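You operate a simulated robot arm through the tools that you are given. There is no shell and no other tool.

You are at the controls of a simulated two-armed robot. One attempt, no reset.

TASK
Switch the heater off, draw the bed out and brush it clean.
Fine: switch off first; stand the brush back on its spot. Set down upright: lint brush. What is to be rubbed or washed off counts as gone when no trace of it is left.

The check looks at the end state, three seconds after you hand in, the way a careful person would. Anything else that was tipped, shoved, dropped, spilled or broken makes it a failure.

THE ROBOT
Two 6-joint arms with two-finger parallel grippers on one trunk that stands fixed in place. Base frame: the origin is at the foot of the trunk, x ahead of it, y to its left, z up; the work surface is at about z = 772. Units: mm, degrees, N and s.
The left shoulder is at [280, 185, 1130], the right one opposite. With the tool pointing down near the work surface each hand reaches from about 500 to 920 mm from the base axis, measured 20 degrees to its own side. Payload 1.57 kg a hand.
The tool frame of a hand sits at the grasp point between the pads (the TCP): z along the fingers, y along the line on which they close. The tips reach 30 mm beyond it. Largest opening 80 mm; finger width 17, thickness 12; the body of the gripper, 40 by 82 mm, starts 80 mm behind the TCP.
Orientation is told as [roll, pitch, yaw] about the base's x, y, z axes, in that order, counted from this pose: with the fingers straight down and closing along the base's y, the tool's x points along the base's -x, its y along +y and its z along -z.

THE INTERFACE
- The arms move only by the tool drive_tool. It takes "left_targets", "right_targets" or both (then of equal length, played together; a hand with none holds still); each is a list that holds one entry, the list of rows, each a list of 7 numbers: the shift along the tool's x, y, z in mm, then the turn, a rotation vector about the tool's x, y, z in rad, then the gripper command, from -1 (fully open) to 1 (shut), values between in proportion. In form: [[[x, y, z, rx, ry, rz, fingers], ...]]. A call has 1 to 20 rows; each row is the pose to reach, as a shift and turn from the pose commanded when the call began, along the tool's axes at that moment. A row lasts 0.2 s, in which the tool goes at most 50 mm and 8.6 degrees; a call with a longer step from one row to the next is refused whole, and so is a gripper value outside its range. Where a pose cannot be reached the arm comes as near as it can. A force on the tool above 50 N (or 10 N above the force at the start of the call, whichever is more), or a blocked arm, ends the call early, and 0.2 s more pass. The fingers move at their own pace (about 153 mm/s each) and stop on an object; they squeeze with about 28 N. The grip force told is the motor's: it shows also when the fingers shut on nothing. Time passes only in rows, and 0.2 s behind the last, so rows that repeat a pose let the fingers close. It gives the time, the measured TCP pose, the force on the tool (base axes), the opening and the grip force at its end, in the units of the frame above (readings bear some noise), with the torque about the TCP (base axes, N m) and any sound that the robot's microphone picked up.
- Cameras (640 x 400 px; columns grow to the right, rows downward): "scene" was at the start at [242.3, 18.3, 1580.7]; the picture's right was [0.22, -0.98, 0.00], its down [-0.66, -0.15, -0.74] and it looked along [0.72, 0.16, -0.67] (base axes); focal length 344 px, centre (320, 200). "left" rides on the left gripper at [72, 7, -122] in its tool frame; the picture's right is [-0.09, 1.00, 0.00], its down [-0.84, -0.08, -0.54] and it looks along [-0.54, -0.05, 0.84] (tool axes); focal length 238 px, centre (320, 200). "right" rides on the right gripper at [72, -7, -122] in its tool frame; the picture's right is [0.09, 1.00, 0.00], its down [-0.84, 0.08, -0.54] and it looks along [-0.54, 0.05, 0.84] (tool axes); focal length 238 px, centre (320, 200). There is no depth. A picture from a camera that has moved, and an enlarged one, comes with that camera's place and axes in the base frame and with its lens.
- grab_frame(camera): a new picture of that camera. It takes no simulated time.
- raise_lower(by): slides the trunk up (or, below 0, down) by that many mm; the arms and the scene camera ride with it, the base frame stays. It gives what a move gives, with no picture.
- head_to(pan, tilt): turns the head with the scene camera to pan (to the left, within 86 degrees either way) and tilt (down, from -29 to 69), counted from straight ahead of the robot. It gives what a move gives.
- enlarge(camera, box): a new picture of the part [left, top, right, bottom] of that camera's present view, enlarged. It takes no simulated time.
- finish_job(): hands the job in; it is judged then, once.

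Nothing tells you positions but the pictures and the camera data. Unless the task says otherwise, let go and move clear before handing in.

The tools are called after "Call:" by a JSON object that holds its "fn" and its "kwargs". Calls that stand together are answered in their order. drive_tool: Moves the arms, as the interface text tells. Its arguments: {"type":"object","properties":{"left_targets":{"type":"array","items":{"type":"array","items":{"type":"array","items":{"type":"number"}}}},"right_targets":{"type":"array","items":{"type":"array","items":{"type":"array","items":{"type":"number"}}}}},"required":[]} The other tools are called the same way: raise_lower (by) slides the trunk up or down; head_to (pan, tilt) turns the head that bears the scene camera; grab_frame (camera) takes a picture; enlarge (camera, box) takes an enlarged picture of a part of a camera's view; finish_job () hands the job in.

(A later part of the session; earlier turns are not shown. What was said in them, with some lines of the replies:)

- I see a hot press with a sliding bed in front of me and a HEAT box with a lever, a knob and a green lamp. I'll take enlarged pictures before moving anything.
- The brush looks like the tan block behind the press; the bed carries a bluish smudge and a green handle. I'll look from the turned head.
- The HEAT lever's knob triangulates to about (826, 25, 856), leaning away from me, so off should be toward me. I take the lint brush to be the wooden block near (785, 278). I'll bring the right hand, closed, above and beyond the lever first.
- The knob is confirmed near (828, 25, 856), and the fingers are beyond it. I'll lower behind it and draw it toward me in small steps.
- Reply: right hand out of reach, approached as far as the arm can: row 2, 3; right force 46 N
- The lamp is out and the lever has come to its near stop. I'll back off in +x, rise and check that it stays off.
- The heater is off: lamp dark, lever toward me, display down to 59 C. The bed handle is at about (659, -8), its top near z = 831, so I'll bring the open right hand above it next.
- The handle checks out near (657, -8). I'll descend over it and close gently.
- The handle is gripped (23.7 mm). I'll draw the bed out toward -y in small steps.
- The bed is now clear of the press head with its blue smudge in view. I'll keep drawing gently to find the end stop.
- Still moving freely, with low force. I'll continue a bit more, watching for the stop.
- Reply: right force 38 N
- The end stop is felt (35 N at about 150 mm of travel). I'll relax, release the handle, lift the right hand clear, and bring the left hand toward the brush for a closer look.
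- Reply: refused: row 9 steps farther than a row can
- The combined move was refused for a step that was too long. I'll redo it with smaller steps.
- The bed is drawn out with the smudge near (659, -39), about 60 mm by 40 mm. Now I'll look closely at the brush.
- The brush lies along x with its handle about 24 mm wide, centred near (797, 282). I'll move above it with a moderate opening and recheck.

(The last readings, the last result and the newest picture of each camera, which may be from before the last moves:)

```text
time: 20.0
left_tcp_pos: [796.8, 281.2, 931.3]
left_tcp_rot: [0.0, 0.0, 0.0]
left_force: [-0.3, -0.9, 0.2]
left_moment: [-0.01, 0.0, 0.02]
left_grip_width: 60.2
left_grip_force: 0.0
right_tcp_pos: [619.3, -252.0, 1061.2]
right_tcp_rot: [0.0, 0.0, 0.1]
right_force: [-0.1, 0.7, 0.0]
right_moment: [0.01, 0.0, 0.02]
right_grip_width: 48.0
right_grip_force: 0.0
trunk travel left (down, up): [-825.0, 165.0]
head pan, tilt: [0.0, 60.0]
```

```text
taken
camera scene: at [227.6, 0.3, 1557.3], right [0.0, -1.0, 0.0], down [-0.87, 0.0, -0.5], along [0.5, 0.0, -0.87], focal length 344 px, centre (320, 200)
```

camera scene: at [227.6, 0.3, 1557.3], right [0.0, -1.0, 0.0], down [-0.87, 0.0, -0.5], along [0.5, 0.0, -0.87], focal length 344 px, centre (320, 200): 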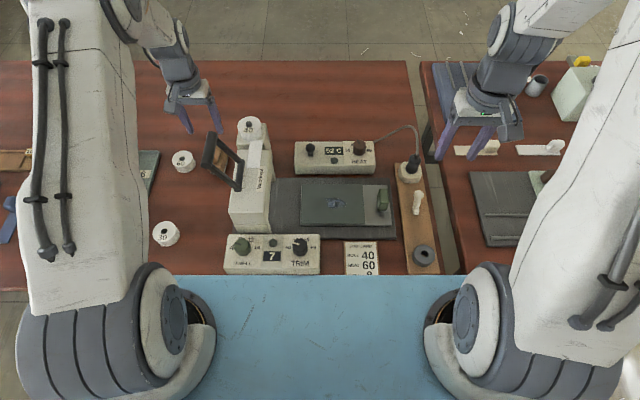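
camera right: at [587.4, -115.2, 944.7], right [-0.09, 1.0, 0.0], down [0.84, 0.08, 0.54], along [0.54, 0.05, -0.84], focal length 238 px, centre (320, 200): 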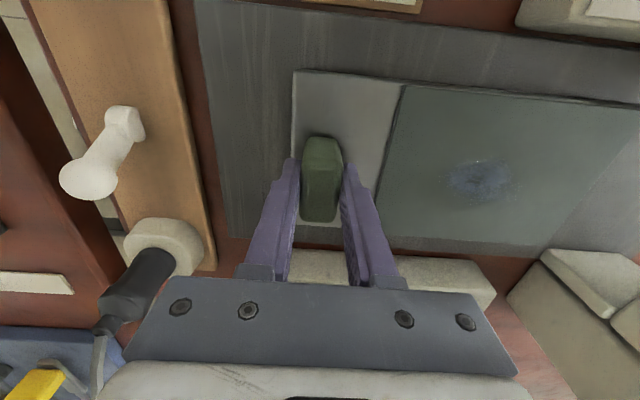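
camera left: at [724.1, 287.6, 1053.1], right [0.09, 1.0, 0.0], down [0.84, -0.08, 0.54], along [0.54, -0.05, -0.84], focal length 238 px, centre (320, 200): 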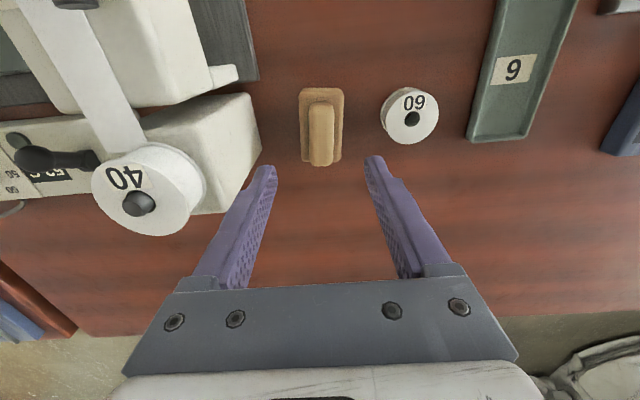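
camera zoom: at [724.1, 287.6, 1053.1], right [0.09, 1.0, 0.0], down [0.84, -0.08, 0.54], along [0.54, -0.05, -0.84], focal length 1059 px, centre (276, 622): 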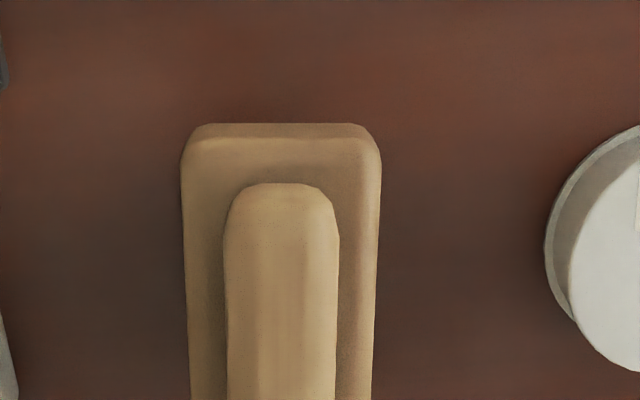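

The handle's grip zone spans roughly z 812–838 at (795, 283). I'll descend so the fingertips straddle it just above the block, then close.

Call:
{"fn": "drive_tool", "kwargs": {"left_targets": [[[2, 2, 30, 0, 0, 0, -0.5], [2, 2, 60, 0, 0, 0, -0.5], [2, 2, 75, 0, 0, 0, -0.5], [2, 2, 83, 0, 0, 0, -0.5], [2, 2, 90, 0, 0, 0, -0.5], [2, 2, 90, 0, 0, 0, -0.5]]]}}

Call:
{"fn": "grab_frame", "kwargs": {"camera": "left"}}

Call:
{"fn": "grab_frame", "kwargs": {"camera": "scene"}}

```text
time: 21.4
left_tcp_pos: [794.1, 283.5, 840.5]
left_tcp_rot: [-0.1, 0.0, 0.0]
left_force: [-0.2, 1.3, 0.9]
left_moment: [-0.01, -0.05, 0.0]
left_grip_width: 60.1
left_grip_force: 0.0
right_tcp_pos: [619.6, -252.0, 1061.6]
right_tcp_rot: [0.0, 0.0, 0.0]
right_force: [-0.1, 0.4, -0.4]
right_moment: [-0.06, 0.04, -0.01]
right_grip_width: 48.4
right_grip_force: 0.1
trunk travel left (down, up): [-825.0, 165.0]
head pan, tilt: [0.0, 60.0]
```

```text
taken
camera left: at [721.9, 290.4, 963.0], right [0.09, 1.0, 0.0], down [0.84, -0.08, 0.54], along [0.54, -0.05, -0.84], focal length 238 px, centre (320, 200)
```

left: 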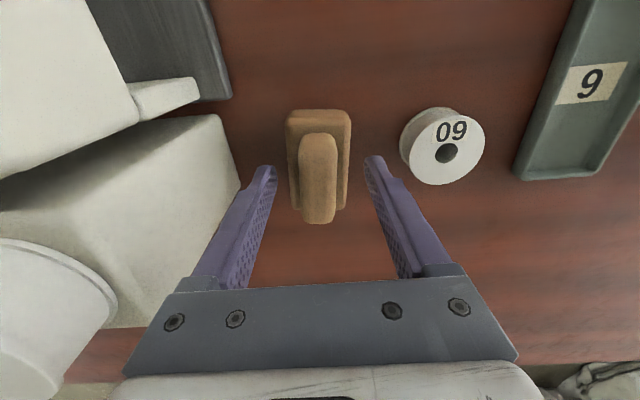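

```text
taken
camera scene: at [227.7, 0.3, 1557.3], right [0.0, -1.0, 0.0], down [-0.87, 0.0, -0.5], along [0.5, 0.0, -0.87], focal length 344 px, centre (320, 200)
```

scene: 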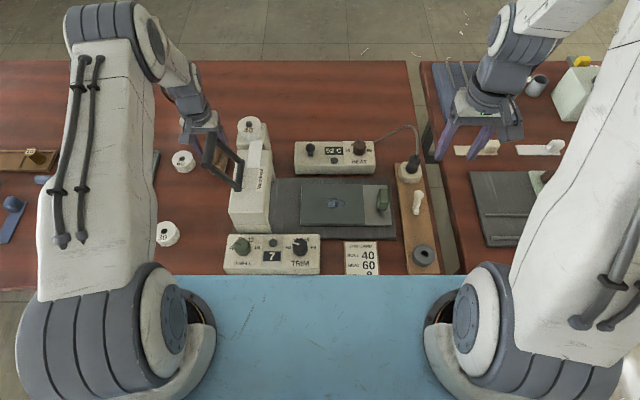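

The fingers straddle the handle well. I'll close now.

Call:
{"fn": "drive_tool", "kwargs": {"left_targets": [[[0, 0, 0, 0, 0, 0, -0.1], [0, 0, 0, 0, 0, 0, 0.2], [0, 0, 0, 0, 0, 0, 0.4], [0, 0, 0, 0, 0, 0, 0.7], [0, 0, 0, 0, 0, 0, 1], [0, 0, 0, 0, 0, 0, 1]]]}}

Call:
{"fn": "grab_frame", "kwargs": {"camera": "left"}}

Call:
{"fn": "enlarge", "kwargs": {"camera": "scene", "box": [160, 90, 280, 190]}}

```text
time: 22.8
left_tcp_pos: [794.6, 283.0, 840.9]
left_tcp_rot: [0.1, 0.0, 0.0]
left_force: [-0.1, 0.4, 0.5]
left_moment: [0.0, -0.01, -0.03]
left_grip_width: 22.9
left_grip_force: 27.9
right_tcp_pos: [619.3, -252.1, 1062.0]
right_tcp_rot: [0.0, 0.0, 0.0]
right_force: [0.5, -0.2, -0.7]
right_moment: [-0.01, -0.03, 0.03]
right_grip_width: 48.0
right_grip_force: 0.1
trunk travel left (down, up): [-825.0, 165.0]
head pan, tilt: [0.0, 60.0]
```

```text
taken
camera left: at [721.8, 290.4, 963.2], right [0.09, 1.0, 0.0], down [0.84, -0.08, 0.54], along [0.54, -0.05, -0.84], focal length 238 px, centre (320, 200)
```

left: 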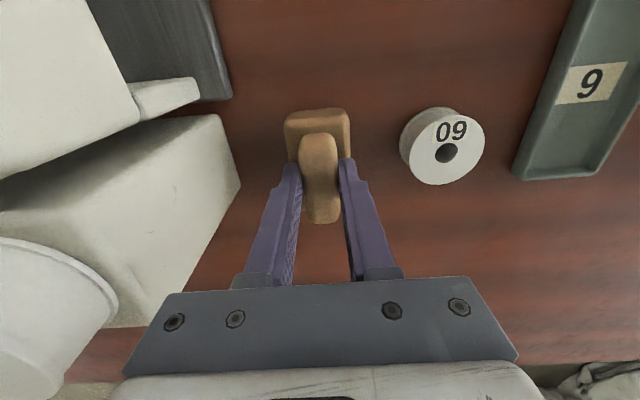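

```text
4.00 times, centred on (220, 140) of scene
camera zoom: at [227.6, 0.2, 1557.4], right [0.0, -1.0, 0.0], down [-0.87, 0.0, -0.5], along [0.5, 0.0, -0.87], focal length 1377 px, centre (720, 440)
```

zoom: 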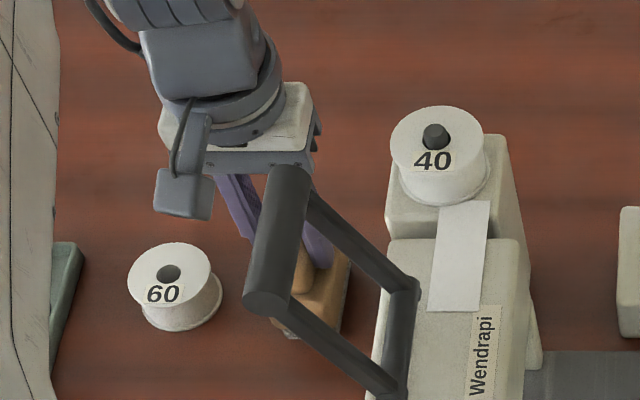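

The brush is held (22.9 mm) at TCP (794.6, 283.0, 840.9), which I'll return to later. I'll lift it high over the press handle, with the right hand moving farther right.

Call:
{"fn": "drive_tool", "kwargs": {"left_targets": [[[0, 0, -10, 0, 0, 0, 1], [0, 0, -40, 0, 0, 0, 1], [0, 0, -75, 0, 0, 0, 1], [0, 0, -110, 0, 0, 0, 1], [0, 0, -145, 0, 0, 0, 1], [0, 0, -180, 0, 0, 0, 1], [0, 0, -215, 0, 0, 0, 1], [0, 0, -250, 0, 0, 0, 1], [0, 0, -285, 0, 0, 0, 1], [0, 0, -285, 0, 0, 0, 1]]], "right_targets": [[[0, -10, 0, 0, 0, 0, -0.2], [0, -30, 0, 0, 0, 0, -0.2], [0, -50, 0, 0, 0, 0, -0.2], [0, -70, 0, 0, 0, 0, -0.2], [0, -90, 0, 0, 0, 0, -0.2], [0, -110, 0, 0, 0, 0, -0.2], [0, -130, 0, 0, 0, 0, -0.2], [0, -130, 0, 0, 0, 0, -0.2], [0, -130, 0, 0, 0, 0, -0.2], [0, -130, 0, 0, 0, 0, -0.2]]]}}

Call:
{"fn": "grab_frame", "kwargs": {"camera": "left"}}

Call:
{"fn": "grab_frame", "kwargs": {"camera": "scene"}}

```text
time: 25.0
left_tcp_pos: [794.8, 281.7, 1125.8]
left_tcp_rot: [0.0, 0.0, -0.1]
left_force: [0.0, 0.7, -1.2]
left_moment: [0.02, 0.01, 0.02]
left_grip_width: 23.2
left_grip_force: 27.6
right_tcp_pos: [619.8, -380.7, 1062.8]
right_tcp_rot: [0.0, 0.0, 0.0]
right_force: [0.5, 0.2, 0.7]
right_moment: [-0.03, -0.02, 0.01]
right_grip_width: 47.8
right_grip_force: 0.1
trunk travel left (down, up): [-825.0, 165.0]
head pan, tilt: [0.0, 60.0]
```

```text
taken
camera left: at [721.2, 289.3, 1248.6], right [0.09, 1.0, 0.0], down [0.84, -0.08, 0.54], along [0.54, -0.05, -0.84], focal length 238 px, centre (320, 200)
```

left: 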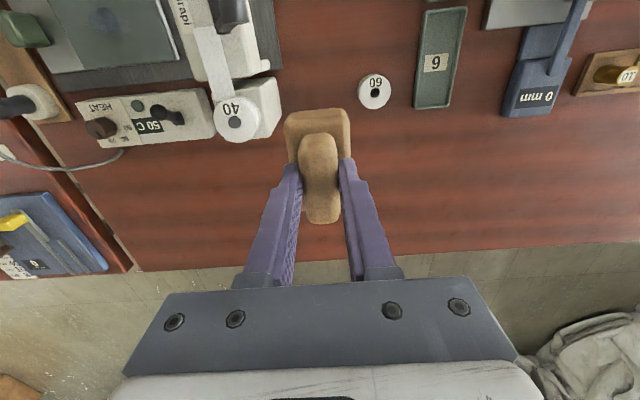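

```text
taken
camera scene: at [227.4, 0.2, 1557.4], right [0.0, -1.0, 0.0], down [-0.87, 0.0, -0.5], along [0.5, 0.0, -0.87], focal length 344 px, centre (320, 200)
```

scene: 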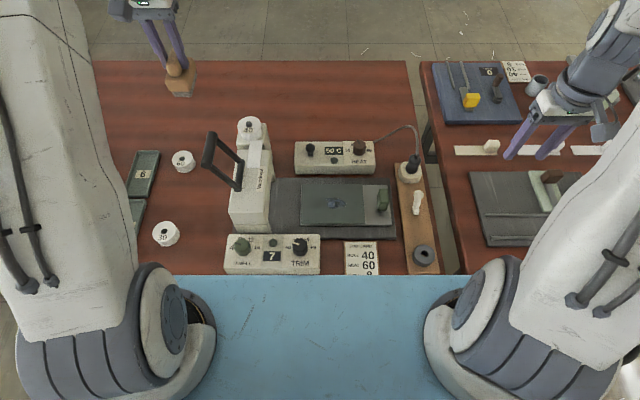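

Brush lifted cleanly. Now I'll carry it high over the press to above the bed.

Call:
{"fn": "drive_tool", "kwargs": {"left_targets": [[[0, -30, 0, 0, 0, 0, 1], [5, -65, 0, 0, 0, 0, 1], [15, -100, 0, 0, 0, 0, 1], [30, -135, 0, 0, 0, 0, 1], [45, -170, 0, 0, 0, 0, 1], [60, -205, 0, 0, 0, 0, 1], [80, -240, 0, 0, 0, 0, 1], [100, -270, 0, 0, 0, 0, 1], [118, -300, 0, 0, 0, 0, 1], [135, -322, 0, 0, 0, 0, 1], [135, -322, 0, 0, 0, 0, 1]]]}}

Call:
{"fn": "grab_frame", "kwargs": {"camera": "left"}}

Call:
{"fn": "grab_frame", "kwargs": {"camera": "scene"}}

```text
time: 27.4
left_tcp_pos: [660.4, -39.7, 1127.9]
left_tcp_rot: [0.0, 0.1, 0.0]
left_force: [-0.6, 0.0, -1.2]
left_moment: [-0.01, 0.02, -0.01]
left_grip_width: 23.1
left_grip_force: 27.7
right_tcp_pos: [619.9, -381.5, 1062.9]
right_tcp_rot: [0.0, -0.1, 0.0]
right_force: [-0.3, -0.4, -0.1]
right_moment: [0.0, -0.01, -0.03]
right_grip_width: 48.1
right_grip_force: 0.1
trunk travel left (down, up): [-825.0, 165.0]
head pan, tilt: [0.0, 60.0]
```

```text
taken
camera left: at [586.8, -32.5, 1249.0], right [0.09, 1.0, 0.0], down [0.84, -0.08, 0.54], along [0.54, -0.05, -0.84], focal length 238 px, centre (320, 200)
```

left: 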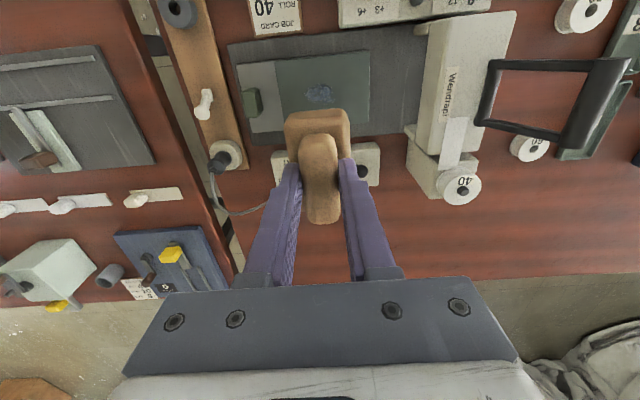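

```text
taken
camera scene: at [227.5, 0.0, 1557.4], right [0.0, -1.0, 0.0], down [-0.87, 0.0, -0.5], along [0.5, 0.0, -0.87], focal length 344 px, centre (320, 200)
```

scene: 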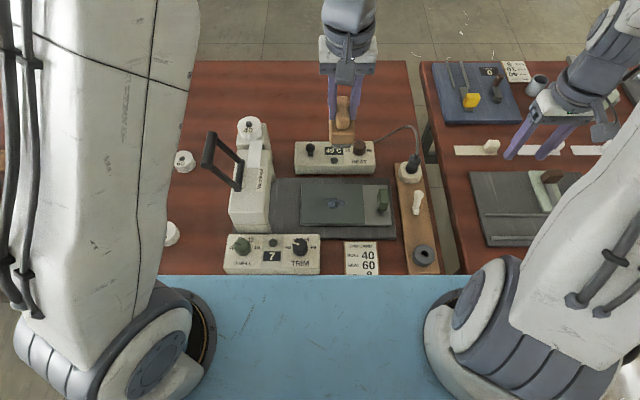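

Above the bed. I'll lower in stages, checking the arm's clearance over the press handle.

Call:
{"fn": "drive_tool", "kwargs": {"left_targets": [[[0, 0, 40, 0, 0, 0, 1], [0, 0, 80, 0, 0, 0, 1], [0, 0, 120, 0, 0, 0, 1], [0, 0, 150, 0, 0, 0, 1]]]}}

Call:
{"fn": "grab_frame", "kwargs": {"camera": "scene"}}

Call:
{"fn": "head_to", "kwargs": {"pan": 0, "tilt": 35}}

Call:
{"fn": "grab_frame", "kwargs": {"camera": "scene"}}

Call:
{"fn": "grab_frame", "kwargs": {"camera": "right"}}

```text
time: 28.4
left_tcp_pos: [659.9, -39.6, 975.7]
left_tcp_rot: [0.0, 0.0, 0.0]
left_force: [0.0, -0.2, -1.0]
left_moment: [0.0, 0.03, 0.02]
left_grip_width: 22.9
left_grip_force: 28.5
right_tcp_pos: [618.9, -380.6, 1062.9]
right_tcp_rot: [-0.1, -0.1, 0.0]
right_force: [0.1, -0.5, 0.0]
right_moment: [0.0, 0.0, -0.01]
right_grip_width: 48.0
right_grip_force: 0.0
trunk travel left (down, up): [-825.0, 165.0]
head pan, tilt: [0.0, 60.0]
```

```text
taken
camera scene: at [227.6, 0.2, 1557.4], right [0.0, -1.0, 0.0], down [-0.87, 0.0, -0.5], along [0.5, 0.0, -0.87], focal length 344 px, centre (320, 200)
```

scene: 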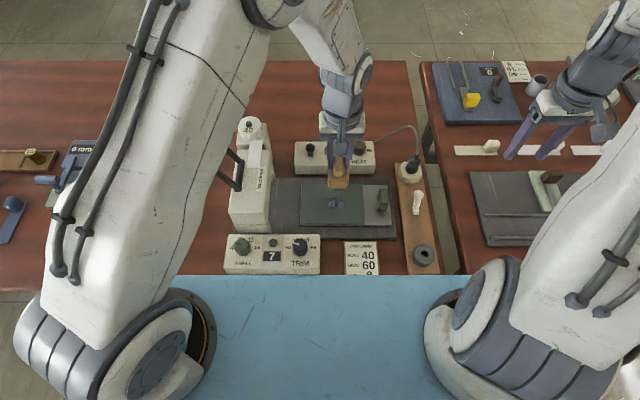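

```text
time: 29.3
left_tcp_pos: [660.1, -39.0, 976.4]
left_tcp_rot: [0.1, -0.1, 0.0]
left_force: [-0.1, -0.1, -0.9]
left_moment: [-0.01, -0.02, -0.01]
left_grip_width: 23.1
left_grip_force: 28.1
right_tcp_pos: [619.1, -381.6, 1061.6]
right_tcp_rot: [0.1, 0.0, 0.0]
right_force: [0.4, -0.1, 0.6]
right_moment: [-0.02, -0.01, -0.01]
right_grip_width: 48.1
right_grip_force: 0.1
trunk travel left (down, up): [-825.0, 165.0]
head pan, tilt: [0.0, 35.0]
```

```text
taken
camera scene: at [249.0, 0.1, 1591.6], right [0.0, -1.0, 0.0], down [-0.57, 0.0, -0.82], along [0.82, 0.0, -0.57], focal length 344 px, centre (320, 200)
```

scene: 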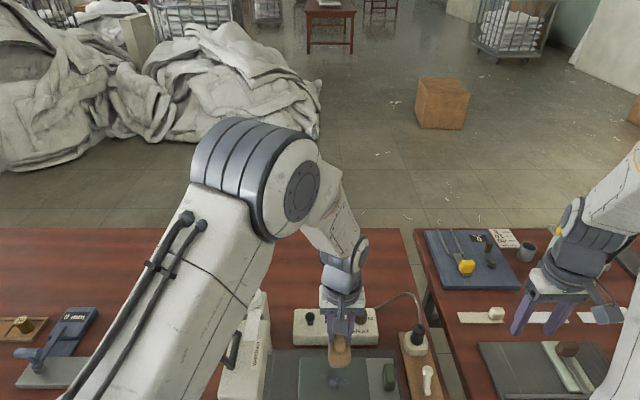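

```text
taken
camera right: at [547.9, -386.6, 1185.0], right [-0.09, 1.0, 0.0], down [0.84, 0.08, 0.54], along [0.54, 0.05, -0.84], focal length 238 px, centre (320, 200)
```

right: 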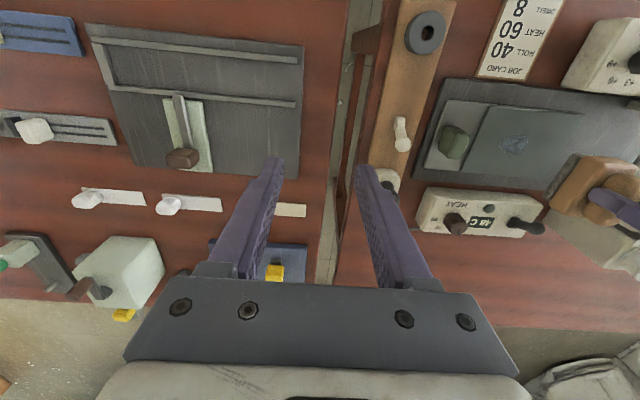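

Clearance looks good: the elbow is high and the forearm clears the press. I'll go down near the bed, then creep to contact at the stain's +y side.

Call:
{"fn": "drive_tool", "kwargs": {"left_targets": [[[0, 15, 35, 0, 0, 0, 1], [0, 30, 70, 0, 0, 0, 1], [0, 40, 95, 0, 0, 0, 1], [0, 40, 103, 0, 0, 0, 1], [0, 40, 103, 0, 0, 0, 1]]]}}

Call:
{"fn": "head_to", "kwargs": {"pan": 0, "tilt": 58}}

Call:
{"fn": "grab_frame", "kwargs": {"camera": "scene"}}

Call:
{"fn": "enlarge", "kwargs": {"camera": "scene", "box": [270, 130, 410, 220]}}

Call:
{"fn": "grab_frame", "kwargs": {"camera": "left"}}

Call:
{"fn": "enlarge", "kwargs": {"camera": "right", "box": [400, 60, 640, 240]}}

```text
time: 30.5
left_tcp_pos: [661.2, 1.1, 873.1]
left_tcp_rot: [-0.1, 0.1, 0.0]
left_force: [0.4, -0.3, -1.9]
left_moment: [0.0, 0.03, 0.04]
left_grip_width: 23.3
left_grip_force: 27.7
right_tcp_pos: [620.3, -381.1, 1063.1]
right_tcp_rot: [0.0, 0.1, 0.1]
right_force: [0.2, 0.0, 0.6]
right_moment: [0.02, 0.0, 0.03]
right_grip_width: 48.2
right_grip_force: 0.1
trunk travel left (down, up): [-825.0, 165.0]
head pan, tilt: [0.0, 35.0]
```

```text
time: 31.4
left_tcp_pos: [660.3, 0.3, 873.0]
left_tcp_rot: [0.0, 0.0, 0.0]
left_force: [-0.3, 0.1, -0.9]
left_moment: [-0.02, 0.01, 0.01]
left_grip_width: 23.0
left_grip_force: 28.1
right_tcp_pos: [619.7, -380.6, 1063.8]
right_tcp_rot: [-0.1, 0.0, 0.0]
right_force: [0.5, 1.5, -0.3]
right_moment: [-0.01, -0.02, 0.02]
right_grip_width: 47.9
right_grip_force: 0.0
trunk travel left (down, up): [-825.0, 165.0]
head pan, tilt: [0.0, 58.0]
```

```text
taken
camera scene: at [229.9, 0.2, 1559.8], right [0.0, -1.0, 0.0], down [-0.85, 0.0, -0.53], along [0.53, 0.0, -0.85], focal length 344 px, centre (320, 200)
```

scene: 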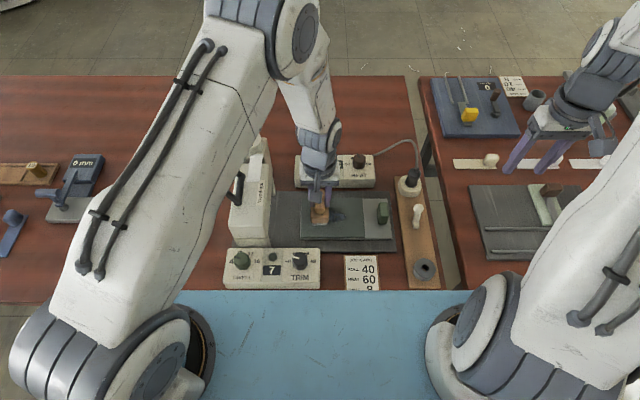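

```text
4.44 times, centred on (340, 175) of scene
camera zoom: at [229.9, 0.2, 1559.8], right [0.0, -1.0, 0.0], down [-0.85, 0.0, -0.53], along [0.53, 0.0, -0.85], focal length 1530 px, centre (231, 311)
```

zoom: 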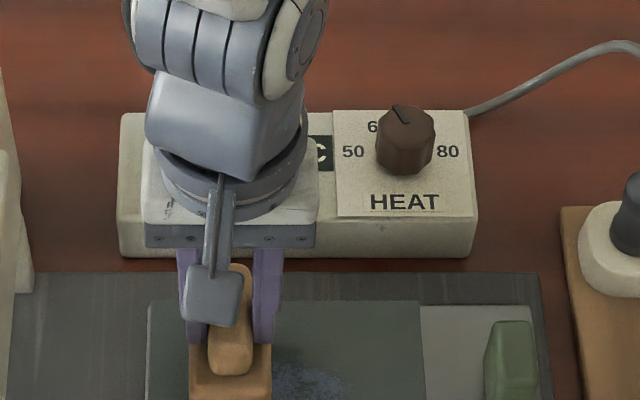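

```text
taken
camera left: at [587.9, 7.6, 995.5], right [0.09, 1.0, 0.0], down [0.84, -0.08, 0.54], along [0.54, -0.05, -0.84], focal length 238 px, centre (320, 200)
```

left: 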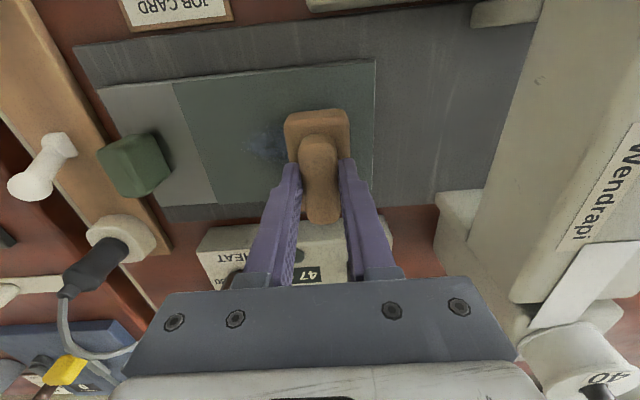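

```text
2.22 times, centred on (520, 150) of right
camera zoom: at [547.9, -386.6, 1185.0], right [-0.09, 1.0, 0.0], down [0.84, 0.08, 0.54], along [0.54, 0.05, -0.84], focal length 530 px, centre (-124, 311)
```

zoom: 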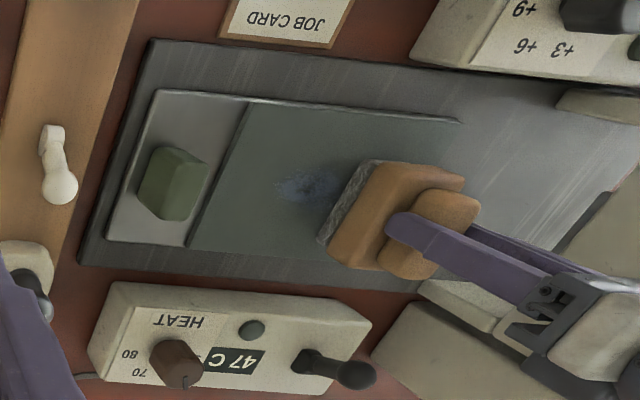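

The right camera shows the brush with its grey bristles just above the bed. I'll creep down to feel for contact.

Call:
{"fn": "drive_tool", "kwargs": {"left_targets": [[[0, 0, 3, 0, 0, 0, 1], [0, 0, 6, 0, 0, 0, 1], [0, 0, 9, 0, 0, 0, 1], [0, 0, 9, 0, 0, 0, 1]]]}}

Call:
{"fn": "enlarge", "kwargs": {"camera": "right", "box": [460, 90, 600, 190]}}

```text
time: 32.4
left_tcp_pos: [660.9, 0.1, 865.3]
left_tcp_rot: [-0.1, -0.2, 0.0]
left_force: [0.4, 4.7, 26.0]
left_moment: [0.2, -0.04, 0.01]
left_grip_width: 23.6
left_grip_force: 28.5
right_tcp_pos: [620.1, -380.3, 1063.7]
right_tcp_rot: [0.1, 0.1, 0.0]
right_force: [1.3, -0.6, -1.3]
right_moment: [-0.04, -0.01, 0.01]
right_grip_width: 48.2
right_grip_force: 0.1
trunk travel left (down, up): [-825.0, 165.0]
head pan, tilt: [0.0, 58.0]
```

```text
4.00 times, centred on (530, 140) of right
camera zoom: at [547.2, -386.4, 1185.7], right [-0.09, 1.0, 0.0], down [0.84, 0.08, 0.54], along [0.54, 0.05, -0.84], focal length 953 px, centre (-520, 440)
```

zoom: 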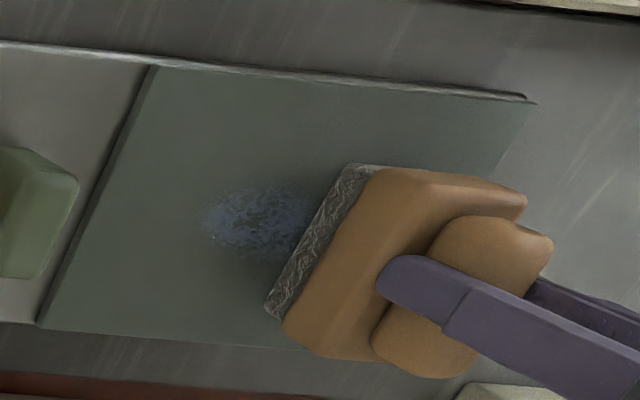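

Contact is at TCP z ≈ 866. I'll ease the pressure, stroke in -y (toward the bed's own end stop), and lift at the end.

Call:
{"fn": "drive_tool", "kwargs": {"left_targets": [[[0, 0, -1.2, 0, 0, 0, 1], [0, -6, -1.2, 0, 0, 0, 1], [0, -14, -1.2, 0, 0, 0, 1], [0, -22, -1.2, 0, 0, 0, 1], [0, -30, -1.2, 0, 0, 0, 1], [0, -38, -1.2, 0, 0, 0, 1], [0, -46, -1.2, 0, 0, 0, 1], [0, -54, -1.2, 0, 0, 0, 1], [0, -62, -1.2, 0, 0, 0, 1], [0, -70, -1.2, 0, 0, 0, 1], [0, -78, -1.2, 0, 0, 0, 1], [0, -84, -1.2, 0, 0, 0, 1]]]}}

Call:
{"fn": "enlarge", "kwargs": {"camera": "right", "box": [400, 60, 640, 240]}}

Call:
{"fn": "grab_frame", "kwargs": {"camera": "left"}}

```text
time: 35.0
left_tcp_pos: [659.6, -82.3, 865.9]
left_tcp_rot: [-0.1, 0.0, 0.0]
left_force: [0.2, 3.4, 9.1]
left_moment: [0.14, -0.04, 0.04]
left_grip_width: 23.2
left_grip_force: 27.8
right_tcp_pos: [619.5, -380.9, 1063.5]
right_tcp_rot: [-0.1, 0.0, 0.0]
right_force: [0.3, -0.2, 0.7]
right_moment: [0.01, -0.03, 0.03]
right_grip_width: 48.0
right_grip_force: 0.1
trunk travel left (down, up): [-825.0, 165.0]
head pan, tilt: [0.0, 58.0]
```

```text
2.22 times, centred on (520, 150) of right
camera zoom: at [547.6, -386.4, 1185.2], right [-0.09, 1.0, 0.0], down [0.84, 0.08, 0.54], along [0.54, 0.05, -0.84], focal length 530 px, centre (-124, 311)
```

zoom: 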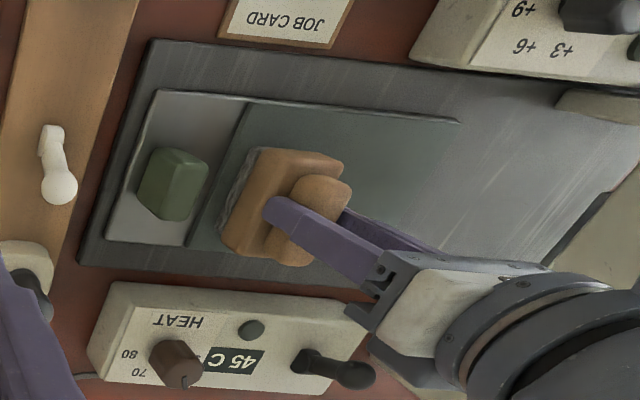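

```text
taken
camera left: at [587.4, -75.6, 987.3], right [0.09, 1.0, 0.0], down [0.84, -0.08, 0.54], along [0.54, -0.05, -0.84], focal length 238 px, centre (320, 200)
```

left: 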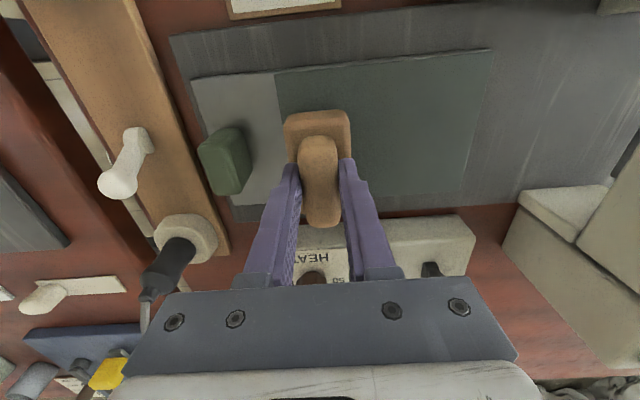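

The stroke worked, with about 9 N of pressure. I'll lift the brush, move it aside toward +y and inspect.

Call:
{"fn": "drive_tool", "kwargs": {"left_targets": [[[0, 0, -10, 0, 0, 0, 1], [0, 0, -40, 0, 0, 0, 1], [0, 10, -70, 0, 0, 0, 1], [0, 40, -80, 0, 0, 0, 1], [0, 80, -80, 0, 0, 0, 1], [0, 82, -80, 0, 0, 0, 1]]]}}

Call:
{"fn": "enlarge", "kwargs": {"camera": "right", "box": [460, 90, 600, 190]}}

Call:
{"fn": "enlarge", "kwargs": {"camera": "scene", "box": [290, 180, 400, 250]}}

Call:
{"fn": "grab_frame", "kwargs": {"camera": "left"}}

```text
time: 36.4
left_tcp_pos: [659.5, -2.3, 945.8]
left_tcp_rot: [0.0, -0.1, 0.0]
left_force: [0.3, 0.5, -1.0]
left_moment: [0.0, 0.02, -0.01]
left_grip_width: 23.4
left_grip_force: 28.4
right_tcp_pos: [620.1, -380.2, 1062.4]
right_tcp_rot: [0.1, 0.0, 0.0]
right_force: [0.0, 0.2, 0.3]
right_moment: [-0.02, 0.01, 0.01]
right_grip_width: 48.1
right_grip_force: 0.0
trunk travel left (down, up): [-825.0, 165.0]
head pan, tilt: [0.0, 58.0]
```

```text
4.00 times, centred on (530, 140) of right
camera zoom: at [547.9, -386.4, 1185.0], right [-0.09, 1.0, 0.0], down [0.84, 0.08, 0.54], along [0.54, 0.05, -0.84], focal length 953 px, centre (-520, 440)
```

zoom: 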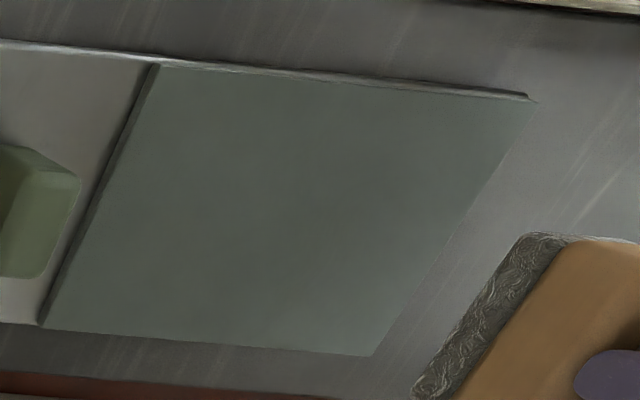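

```text
5.71 times, centred on (345, 215) of scene
camera zoom: at [229.9, 0.5, 1559.7], right [0.0, -1.0, 0.0], down [-0.85, 0.0, -0.53], along [0.53, 0.0, -0.85], focal length 1967 px, centre (177, 114)
```

zoom: 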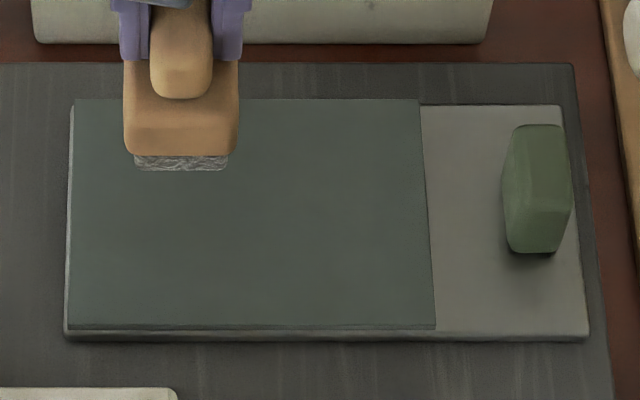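

```text
taken
camera left: at [587.4, 5.9, 1068.1], right [0.09, 1.0, 0.0], down [0.84, -0.08, 0.54], along [0.54, -0.05, -0.84], focal length 238 px, centre (320, 200)
```

left: 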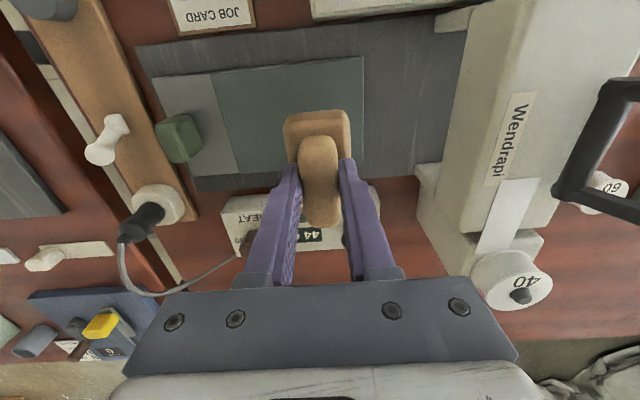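

The bed looks clean in both views. For certainty I'll do one more identical -y stroke, then lift and look again.

Call:
{"fn": "drive_tool", "kwargs": {"left_targets": [[[0, 6, 40, 0, 0, 0, 1], [0, 6, 70, 0, 0, 0, 1], [0, 6, 77, 0, 0, 0, 1], [0, 6, 80.2, 0, 0, 0, 1], [0, -4, 80.2, 0, 0, 0, 1], [0, -14, 80.2, 0, 0, 0, 1], [0, -24, 80.2, 0, 0, 0, 1], [0, -34, 80.2, 0, 0, 0, 1], [0, -44, 80.2, 0, 0, 0, 1], [0, -54, 80.2, 0, 0, 0, 1], [0, -64, 80.2, 0, 0, 0, 1], [0, -74, 80.2, 0, 0, 0, 1], [0, -82, 80.2, 0, 0, 0, 1], [0, -82, 60, 0, 0, 0, 1], [0, -82, 20, 0, 0, 0, 1], [0, -60, -20, 0, 0, 0, 1], [0, -40, -60, 0, 0, 0, 1], [0, -40, -100, 0, 0, 0, 1], [0, -40, -140, 0, 0, 0, 1], [0, -40, -180, 0, 0, 0, 1]]]}}

Call:
{"fn": "enlarge", "kwargs": {"camera": "right", "box": [460, 90, 600, 190]}}

Call:
{"fn": "enlarge", "kwargs": {"camera": "scene", "box": [290, 180, 400, 250]}}

Call:
{"fn": "grab_frame", "kwargs": {"camera": "left"}}

```text
time: 40.6
left_tcp_pos: [660.1, -42.8, 1124.1]
left_tcp_rot: [0.2, 0.1, 0.0]
left_force: [0.8, 0.3, -0.5]
left_moment: [0.0, 0.0, 0.02]
left_grip_width: 23.0
left_grip_force: 28.0
right_tcp_pos: [618.7, -380.6, 1062.2]
right_tcp_rot: [0.0, 0.1, 0.0]
right_force: [-0.3, 0.4, 0.5]
right_moment: [0.0, 0.0, 0.0]
right_grip_width: 47.9
right_grip_force: 0.1
trunk travel left (down, up): [-825.0, 165.0]
head pan, tilt: [0.0, 58.0]
```

```text
4.00 times, centred on (530, 140) of right
camera zoom: at [548.0, -386.5, 1184.9], right [-0.09, 1.0, 0.0], down [0.84, 0.08, 0.54], along [0.54, 0.05, -0.84], focal length 953 px, centre (-520, 440)
```

zoom: 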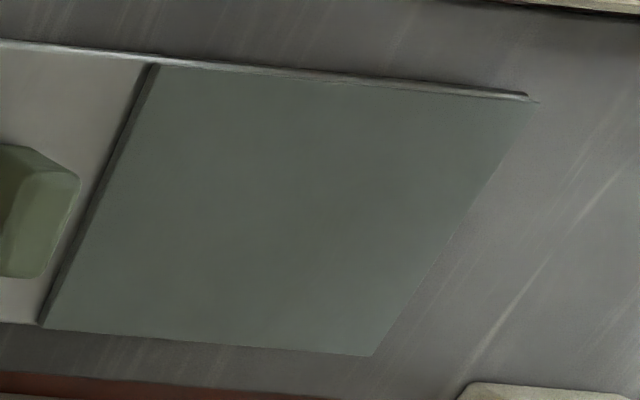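

```text
5.71 times, centred on (345, 215) of scene
camera zoom: at [229.9, 0.2, 1559.7], right [0.0, -1.0, 0.0], down [-0.85, 0.0, -0.53], along [0.53, 0.0, -0.85], focal length 1967 px, centre (177, 114)
```

zoom: 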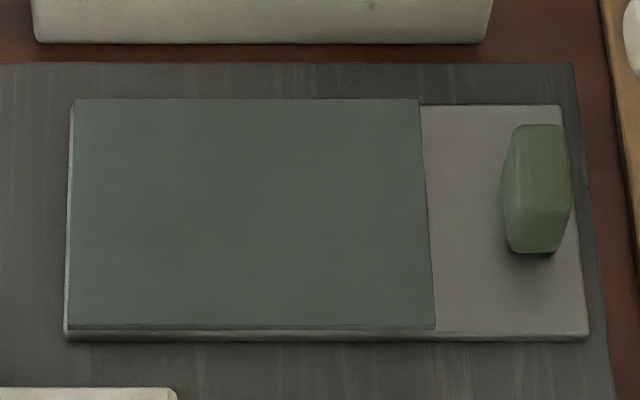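

```text
taken
camera left: at [587.7, -34.9, 1248.3], right [0.09, 1.0, 0.0], down [0.84, -0.08, 0.54], along [0.54, -0.05, -0.84], focal length 238 px, centre (320, 200)
```

left: 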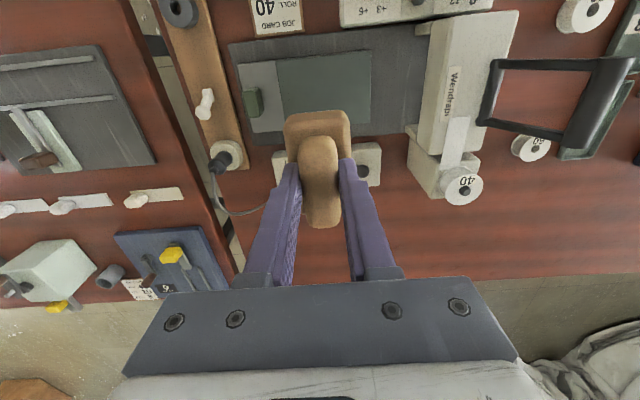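

The bed is clean with no trace left, and still fully out. I'll carry the brush back along the same high route to above its spot.

Call:
{"fn": "drive_tool", "kwargs": {"left_targets": [[[-17, 24, -2, 0, 0, 0, 1], [-35, 54, -2, 0, 0, 0, 1], [-55, 84, -2, 0, 0, 0, 1], [-75, 119, -2, 0, 0, 0, 1], [-90, 154, -2, 0, 0, 0, 1], [-105, 189, -2, 0, 0, 0, 1], [-120, 224, -2, 0, 0, 0, 1], [-130, 259, -2, 0, 0, 0, 1], [-135, 294, -2, 0, 0, 0, 1], [-135, 324, -2, 0, 0, 0, 1], [-135, 324, 0, 0, 0, 0, 1]]]}}

Call:
{"fn": "grab_frame", "kwargs": {"camera": "left"}}

Call:
{"fn": "grab_frame", "kwargs": {"camera": "scene"}}

```text
time: 43.0
left_tcp_pos: [795.1, 283.8, 1124.4]
left_tcp_rot: [0.1, 0.0, 0.1]
left_force: [1.5, -0.2, -0.3]
left_moment: [-0.03, 0.01, -0.02]
left_grip_width: 23.1
left_grip_force: 28.5
right_tcp_pos: [620.0, -381.4, 1062.3]
right_tcp_rot: [0.0, -0.1, 0.0]
right_force: [-0.4, 0.6, -0.8]
right_moment: [0.02, 0.0, 0.02]
right_grip_width: 48.1
right_grip_force: 0.1
trunk travel left (down, up): [-825.0, 165.0]
head pan, tilt: [0.0, 58.0]
```

```text
taken
camera left: at [721.9, 290.6, 1247.3], right [0.09, 1.0, 0.0], down [0.84, -0.08, 0.54], along [0.54, -0.05, -0.84], focal length 238 px, centre (320, 200)
```

left: 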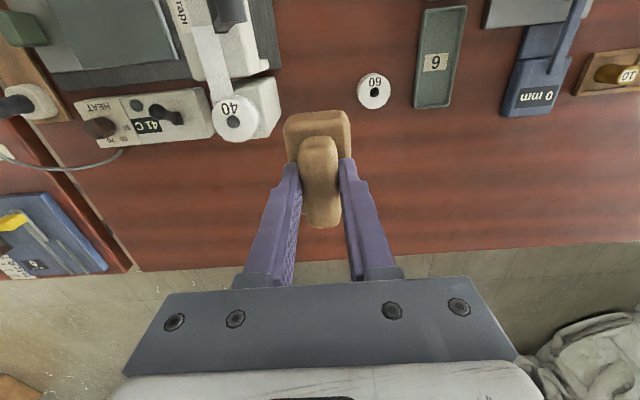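

```text
taken
camera scene: at [229.9, 0.5, 1559.7], right [0.0, -1.0, 0.0], down [-0.85, 0.0, -0.53], along [0.53, 0.0, -0.85], focal length 344 px, centre (320, 200)
```

scene: 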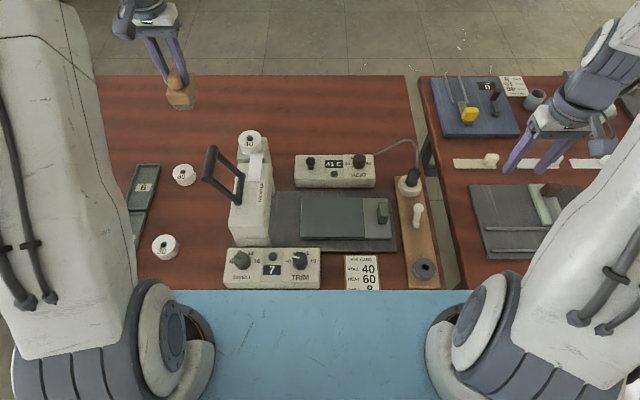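

I'm back above the brush's spot. I'll descend to just above the table, then creep to contact.

Call:
{"fn": "drive_tool", "kwargs": {"left_targets": [[[0, 0, 40, 0, 0, 0, 1], [0, 0, 80, 0, 0, 0, 1], [0, 0, 120, 0, 0, 0, 1], [0, 0, 160, 0, 0, 0, 1], [0, 0, 200, 0, 0, 0, 1], [0, 0, 240, 0, 0, 0, 1], [0, 0, 265, 0, 0, 0, 1], [0, 0, 276, 0, 0, 0, 1], [0, 0, 280, 0, 0, 0, 1], [0, 0, 282, 0, 0, 0, 1], [0, 0, 282, 0, 0, 0, 1]]]}}

Call:
{"fn": "grab_frame", "kwargs": {"camera": "left"}}

```text
time: 45.4
left_tcp_pos: [793.7, 284.1, 842.3]
left_tcp_rot: [-0.1, 0.0, 0.0]
left_force: [-0.3, 0.1, -0.7]
left_moment: [-0.03, 0.02, 0.0]
left_grip_width: 23.2
left_grip_force: 28.1
right_tcp_pos: [619.1, -380.7, 1061.9]
right_tcp_rot: [0.0, -0.1, 0.0]
right_force: [0.7, 0.1, 0.4]
right_moment: [0.02, -0.01, 0.0]
right_grip_width: 48.0
right_grip_force: 0.1
trunk travel left (down, up): [-825.0, 165.0]
head pan, tilt: [0.0, 58.0]
```

```text
taken
camera left: at [722.2, 289.8, 965.0], right [0.09, 1.0, 0.0], down [0.84, -0.08, 0.54], along [0.54, -0.05, -0.84], focal length 238 px, centre (320, 200)
```

left: 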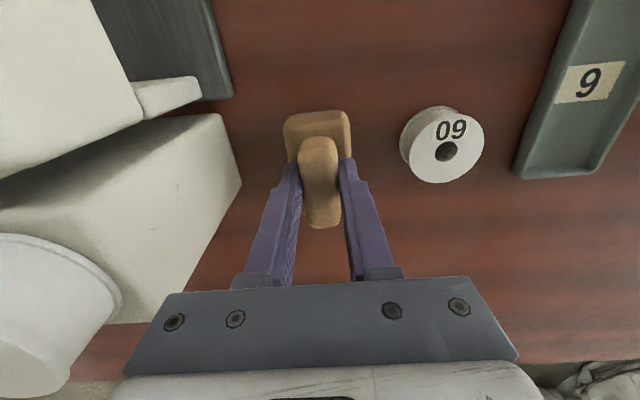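

Call:
{"fn": "drive_tool", "kwargs": {"left_targets": [[[0, 0, 1.5, 0, 0, 0, 1], [0, 0, 3, 0, 0, 0, 1], [0, 0, 3, 0, 0, 0, 1]]]}}

```text
time: 46.2
left_tcp_pos: [795.1, 282.6, 840.1]
left_tcp_rot: [-0.1, -0.1, 0.0]
left_force: [0.4, -0.6, 0.0]
left_moment: [-0.02, 0.01, -0.01]
left_grip_width: 23.2
left_grip_force: 27.5
right_tcp_pos: [619.5, -380.6, 1063.1]
right_tcp_rot: [0.0, 0.0, 0.0]
right_force: [-0.4, -0.3, 0.1]
right_moment: [-0.02, 0.01, 0.0]
right_grip_width: 47.8
right_grip_force: 0.0
trunk travel left (down, up): [-825.0, 165.0]
head pan, tilt: [0.0, 58.0]
```

The brush is at its original height with no contact yet; it slid up slightly in the grip while brushing. I'll creep down a little further.

Call:
{"fn": "drive_tool", "kwargs": {"left_targets": [[[0, 0, 0.8, 0, 0, 0, 1], [0, 0, 1.6, 0, 0, 0, 1], [0, 0, 1.6, 0, 0, 0, 1]]]}}

```text
time: 47.0
left_tcp_pos: [794.0, 283.5, 839.1]
left_tcp_rot: [0.0, 0.0, 0.0]
left_force: [0.5, 0.2, -1.7]
left_moment: [0.01, 0.0, -0.02]
left_grip_width: 23.4
left_grip_force: 27.8
right_tcp_pos: [619.7, -380.0, 1063.6]
right_tcp_rot: [0.0, 0.0, 0.1]
right_force: [-0.4, 0.3, 0.5]
right_moment: [0.01, -0.01, 0.04]
right_grip_width: 48.1
right_grip_force: 0.0
trunk travel left (down, up): [-825.0, 165.0]
head pan, tilt: [0.0, 58.0]
```

Call:
{"fn": "drive_tool", "kwargs": {"left_targets": [[[0, 0, 0.8, 0, 0, 0, 1], [0, 0, 1.6, 0, 0, 0, 1], [0, 0, 1.6, 0, 0, 0, 1]]]}}

Call:
{"fn": "enlarge", "kwargs": {"camera": "left", "box": [250, 90, 390, 240]}}

Call:
{"fn": "enlarge", "kwargs": {"camera": "scene", "box": [180, 120, 280, 190]}}

```text
time: 47.8
left_tcp_pos: [794.6, 281.0, 837.4]
left_tcp_rot: [0.0, 0.0, 0.0]
left_force: [-0.5, 0.8, 1.9]
left_moment: [0.03, 0.04, 0.02]
left_grip_width: 23.1
left_grip_force: 28.1
right_tcp_pos: [620.4, -381.8, 1062.1]
right_tcp_rot: [0.0, 0.0, -0.1]
right_force: [-0.5, -0.2, -0.7]
right_moment: [-0.03, -0.01, 0.01]
right_grip_width: 48.1
right_grip_force: 0.0
trunk travel left (down, up): [-825.0, 165.0]
head pan, tilt: [0.0, 58.0]
```

```text
2.67 times, centred on (320, 165) of left
camera zoom: at [722.2, 289.6, 959.3], right [0.09, 1.0, 0.0], down [0.84, -0.08, 0.54], along [0.54, -0.05, -0.84], focal length 636 px, centre (320, 293)
```

zoom: 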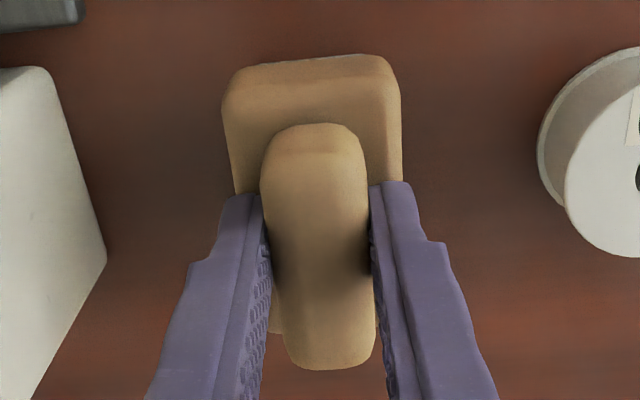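

```text
5.71 times, centred on (230, 155) of scene
camera zoom: at [229.7, 0.3, 1559.8], right [0.0, -1.0, 0.0], down [-0.85, 0.0, -0.53], along [0.53, 0.0, -0.85], focal length 1967 px, centre (834, 457)
```

zoom: 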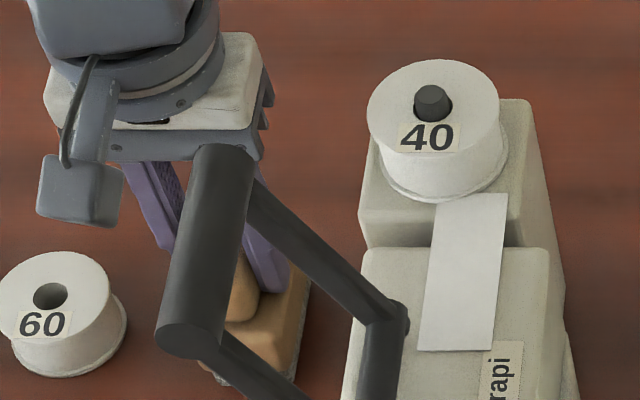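

Light contact now (+1.9 N against about -1 N hanging). I'll settle a hair more, then open gently and rise straight up.

Call:
{"fn": "drive_tool", "kwargs": {"left_targets": [[[0, 0, 0.6, 0, 0, 0, 1], [0, 0, 0.6, 0, 0, 0, 1], [0, 0, 0.6, 0, 0, 0, 0.35], [0, 0, 0.6, 0, 0, 0, 0.1], [0, 0, 0.6, 0, 0, 0, -0.2], [0, 0, 0.6, 0, 0, 0, -0.4], [0, 0, 0.6, 0, 0, 0, -0.4]]]}}

Call:
{"fn": "enlarge", "kwargs": {"camera": "left", "box": [230, 80, 410, 240]}}

```text
time: 49.4
left_tcp_pos: [795.6, 283.1, 837.0]
left_tcp_rot: [0.0, 0.1, 0.0]
left_force: [0.0, -0.6, -1.3]
left_moment: [-0.02, -0.01, -0.02]
left_grip_width: 56.1
left_grip_force: 0.0
right_tcp_pos: [619.1, -380.4, 1063.8]
right_tcp_rot: [0.0, 0.1, 0.1]
right_force: [0.9, -0.4, 0.4]
right_moment: [-0.01, 0.02, 0.01]
right_grip_width: 47.8
right_grip_force: 0.0
trunk travel left (down, up): [-825.0, 165.0]
head pan, tilt: [0.0, 58.0]
```

```text
2.50 times, centred on (320, 160) of left
camera zoom: at [722.6, 289.6, 958.7], right [0.09, 1.0, 0.0], down [0.84, -0.08, 0.54], along [0.54, -0.05, -0.84], focal length 596 px, centre (320, 300)
```

zoom: 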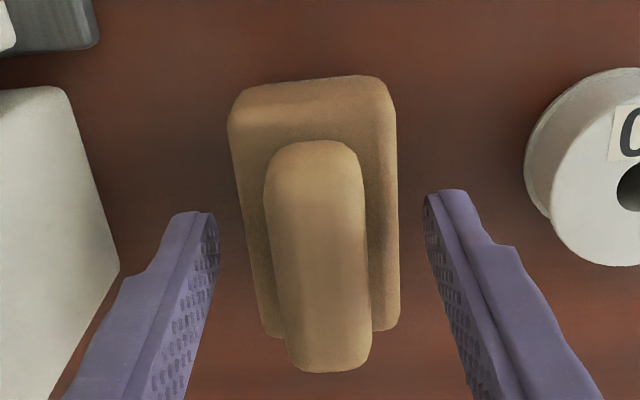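

The brush is standing free on its bristles. I'll rise and withdraw the left hand, then check everything.

Call:
{"fn": "drive_tool", "kwargs": {"left_targets": [[[0, 0, -15, 0, 0, 0, -0.4], [0, 0, -50, 0, 0, 0, -0.4], [0, 0, -90, 0, 0, 0, -0.4], [0, 0, -130, 0, 0, 0, -0.4], [0, 0, -170, 0, 0, 0, -0.4], [0, 0, -210, 0, 0, 0, -0.4], [0, 0, -245, 0, 0, 0, -0.4], [30, 0, -270, 0, 0, 0, -0.4], [60, 0, -300, 0, 0, 0, -0.4], [90, 0, -330, 0, 0, 0, -0.4], [120, 0, -360, 0, 0, 0, -0.4], [150, 0, -390, 0, 0, 0, -0.4]]]}}

Call:
{"fn": "grab_frame", "kwargs": {"camera": "left"}}

Call:
{"fn": "grab_frame", "kwargs": {"camera": "scene"}}

Call:
{"fn": "enlarge", "kwargs": {"camera": "left", "box": [240, 80, 420, 200]}}

Call:
{"fn": "enlarge", "kwargs": {"camera": "scene", "box": [170, 110, 440, 290]}}

```text
time: 52.0
left_tcp_pos: [644.7, 284.0, 1226.9]
left_tcp_rot: [0.0, 0.0, 0.1]
left_force: [0.6, 0.8, -0.2]
left_moment: [-0.01, 0.0, -0.02]
left_grip_width: 56.1
left_grip_force: 0.1
right_tcp_pos: [620.1, -379.7, 1063.3]
right_tcp_rot: [0.0, 0.0, 0.1]
right_force: [-0.4, -0.3, 0.1]
right_moment: [-0.02, 0.01, 0.0]
right_grip_width: 47.8
right_grip_force: 0.0
trunk travel left (down, up): [-825.0, 165.0]
head pan, tilt: [0.0, 58.0]
```

```text
taken
camera left: at [572.5, 291.0, 1349.4], right [0.09, 1.0, 0.0], down [0.84, -0.08, 0.54], along [0.54, -0.05, -0.84], focal length 238 px, centre (320, 200)
```

left: 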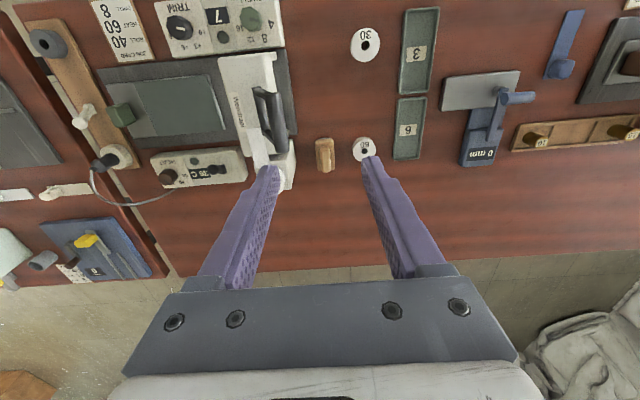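

```text
taken
camera scene: at [230.0, 0.3, 1559.7], right [0.0, -1.0, 0.0], down [-0.85, 0.0, -0.53], along [0.53, 0.0, -0.85], focal length 344 px, centre (320, 200)
```

scene: 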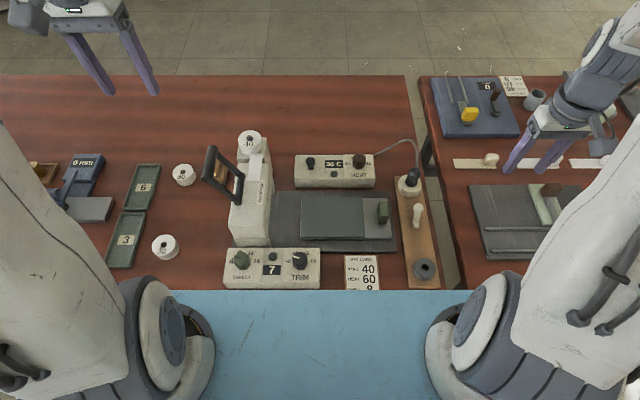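

```text
3.33 times, centred on (330, 140) of left
camera zoom: at [572.5, 291.0, 1349.4], right [0.09, 1.0, 0.0], down [0.84, -0.08, 0.54], along [0.54, -0.05, -0.84], focal length 794 px, centre (287, 400)
```

zoom: 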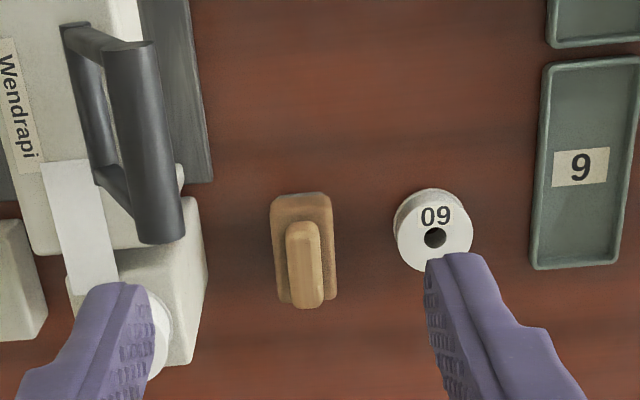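

```text
2.22 times, centred on (305, 200) of scene
camera zoom: at [230.0, 0.3, 1559.7], right [0.0, -1.0, 0.0], down [-0.85, 0.0, -0.53], along [0.53, 0.0, -0.85], focal length 765 px, centre (353, 200)
```

zoom: 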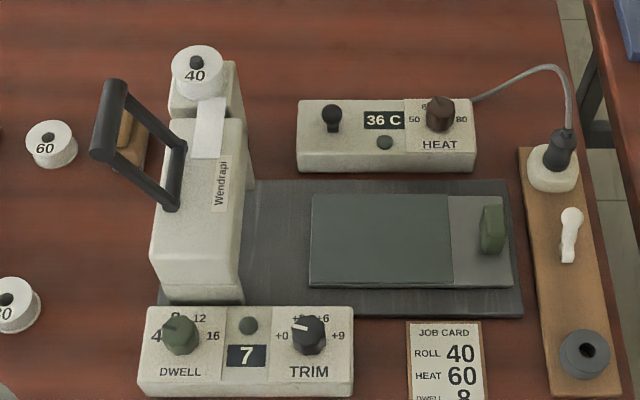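

Everything checks out: the heater is off (lamp dark, display at 36 C and falling), the bed is fully out and spotless, and the brush is upright on its spot. Nothing else has been disturbed and both hands are clear, so I'm handing in.

Call:
{"fn": "finish_job", "kwargs": {}}

```text
The job is handed in.
```

The job is handed in, and the last pictures before that showed all of it done. I have not seen the check's verdict.

- **Heater:** switched off first. The lever is toward me, the lamp is dark, and the display had fallen from 60 C to 36 C.
- **Bed:** drawn out about 150 mm to its end stop and brushed with two strokes. No trace of the blue smudge showed in the two views I checked.
- **Lint brush:** standing upright on its bristles on its old spot, possibly turned by a few degrees.

Both hands let go and moved clear, and I saw nothing else tipped or shifted.
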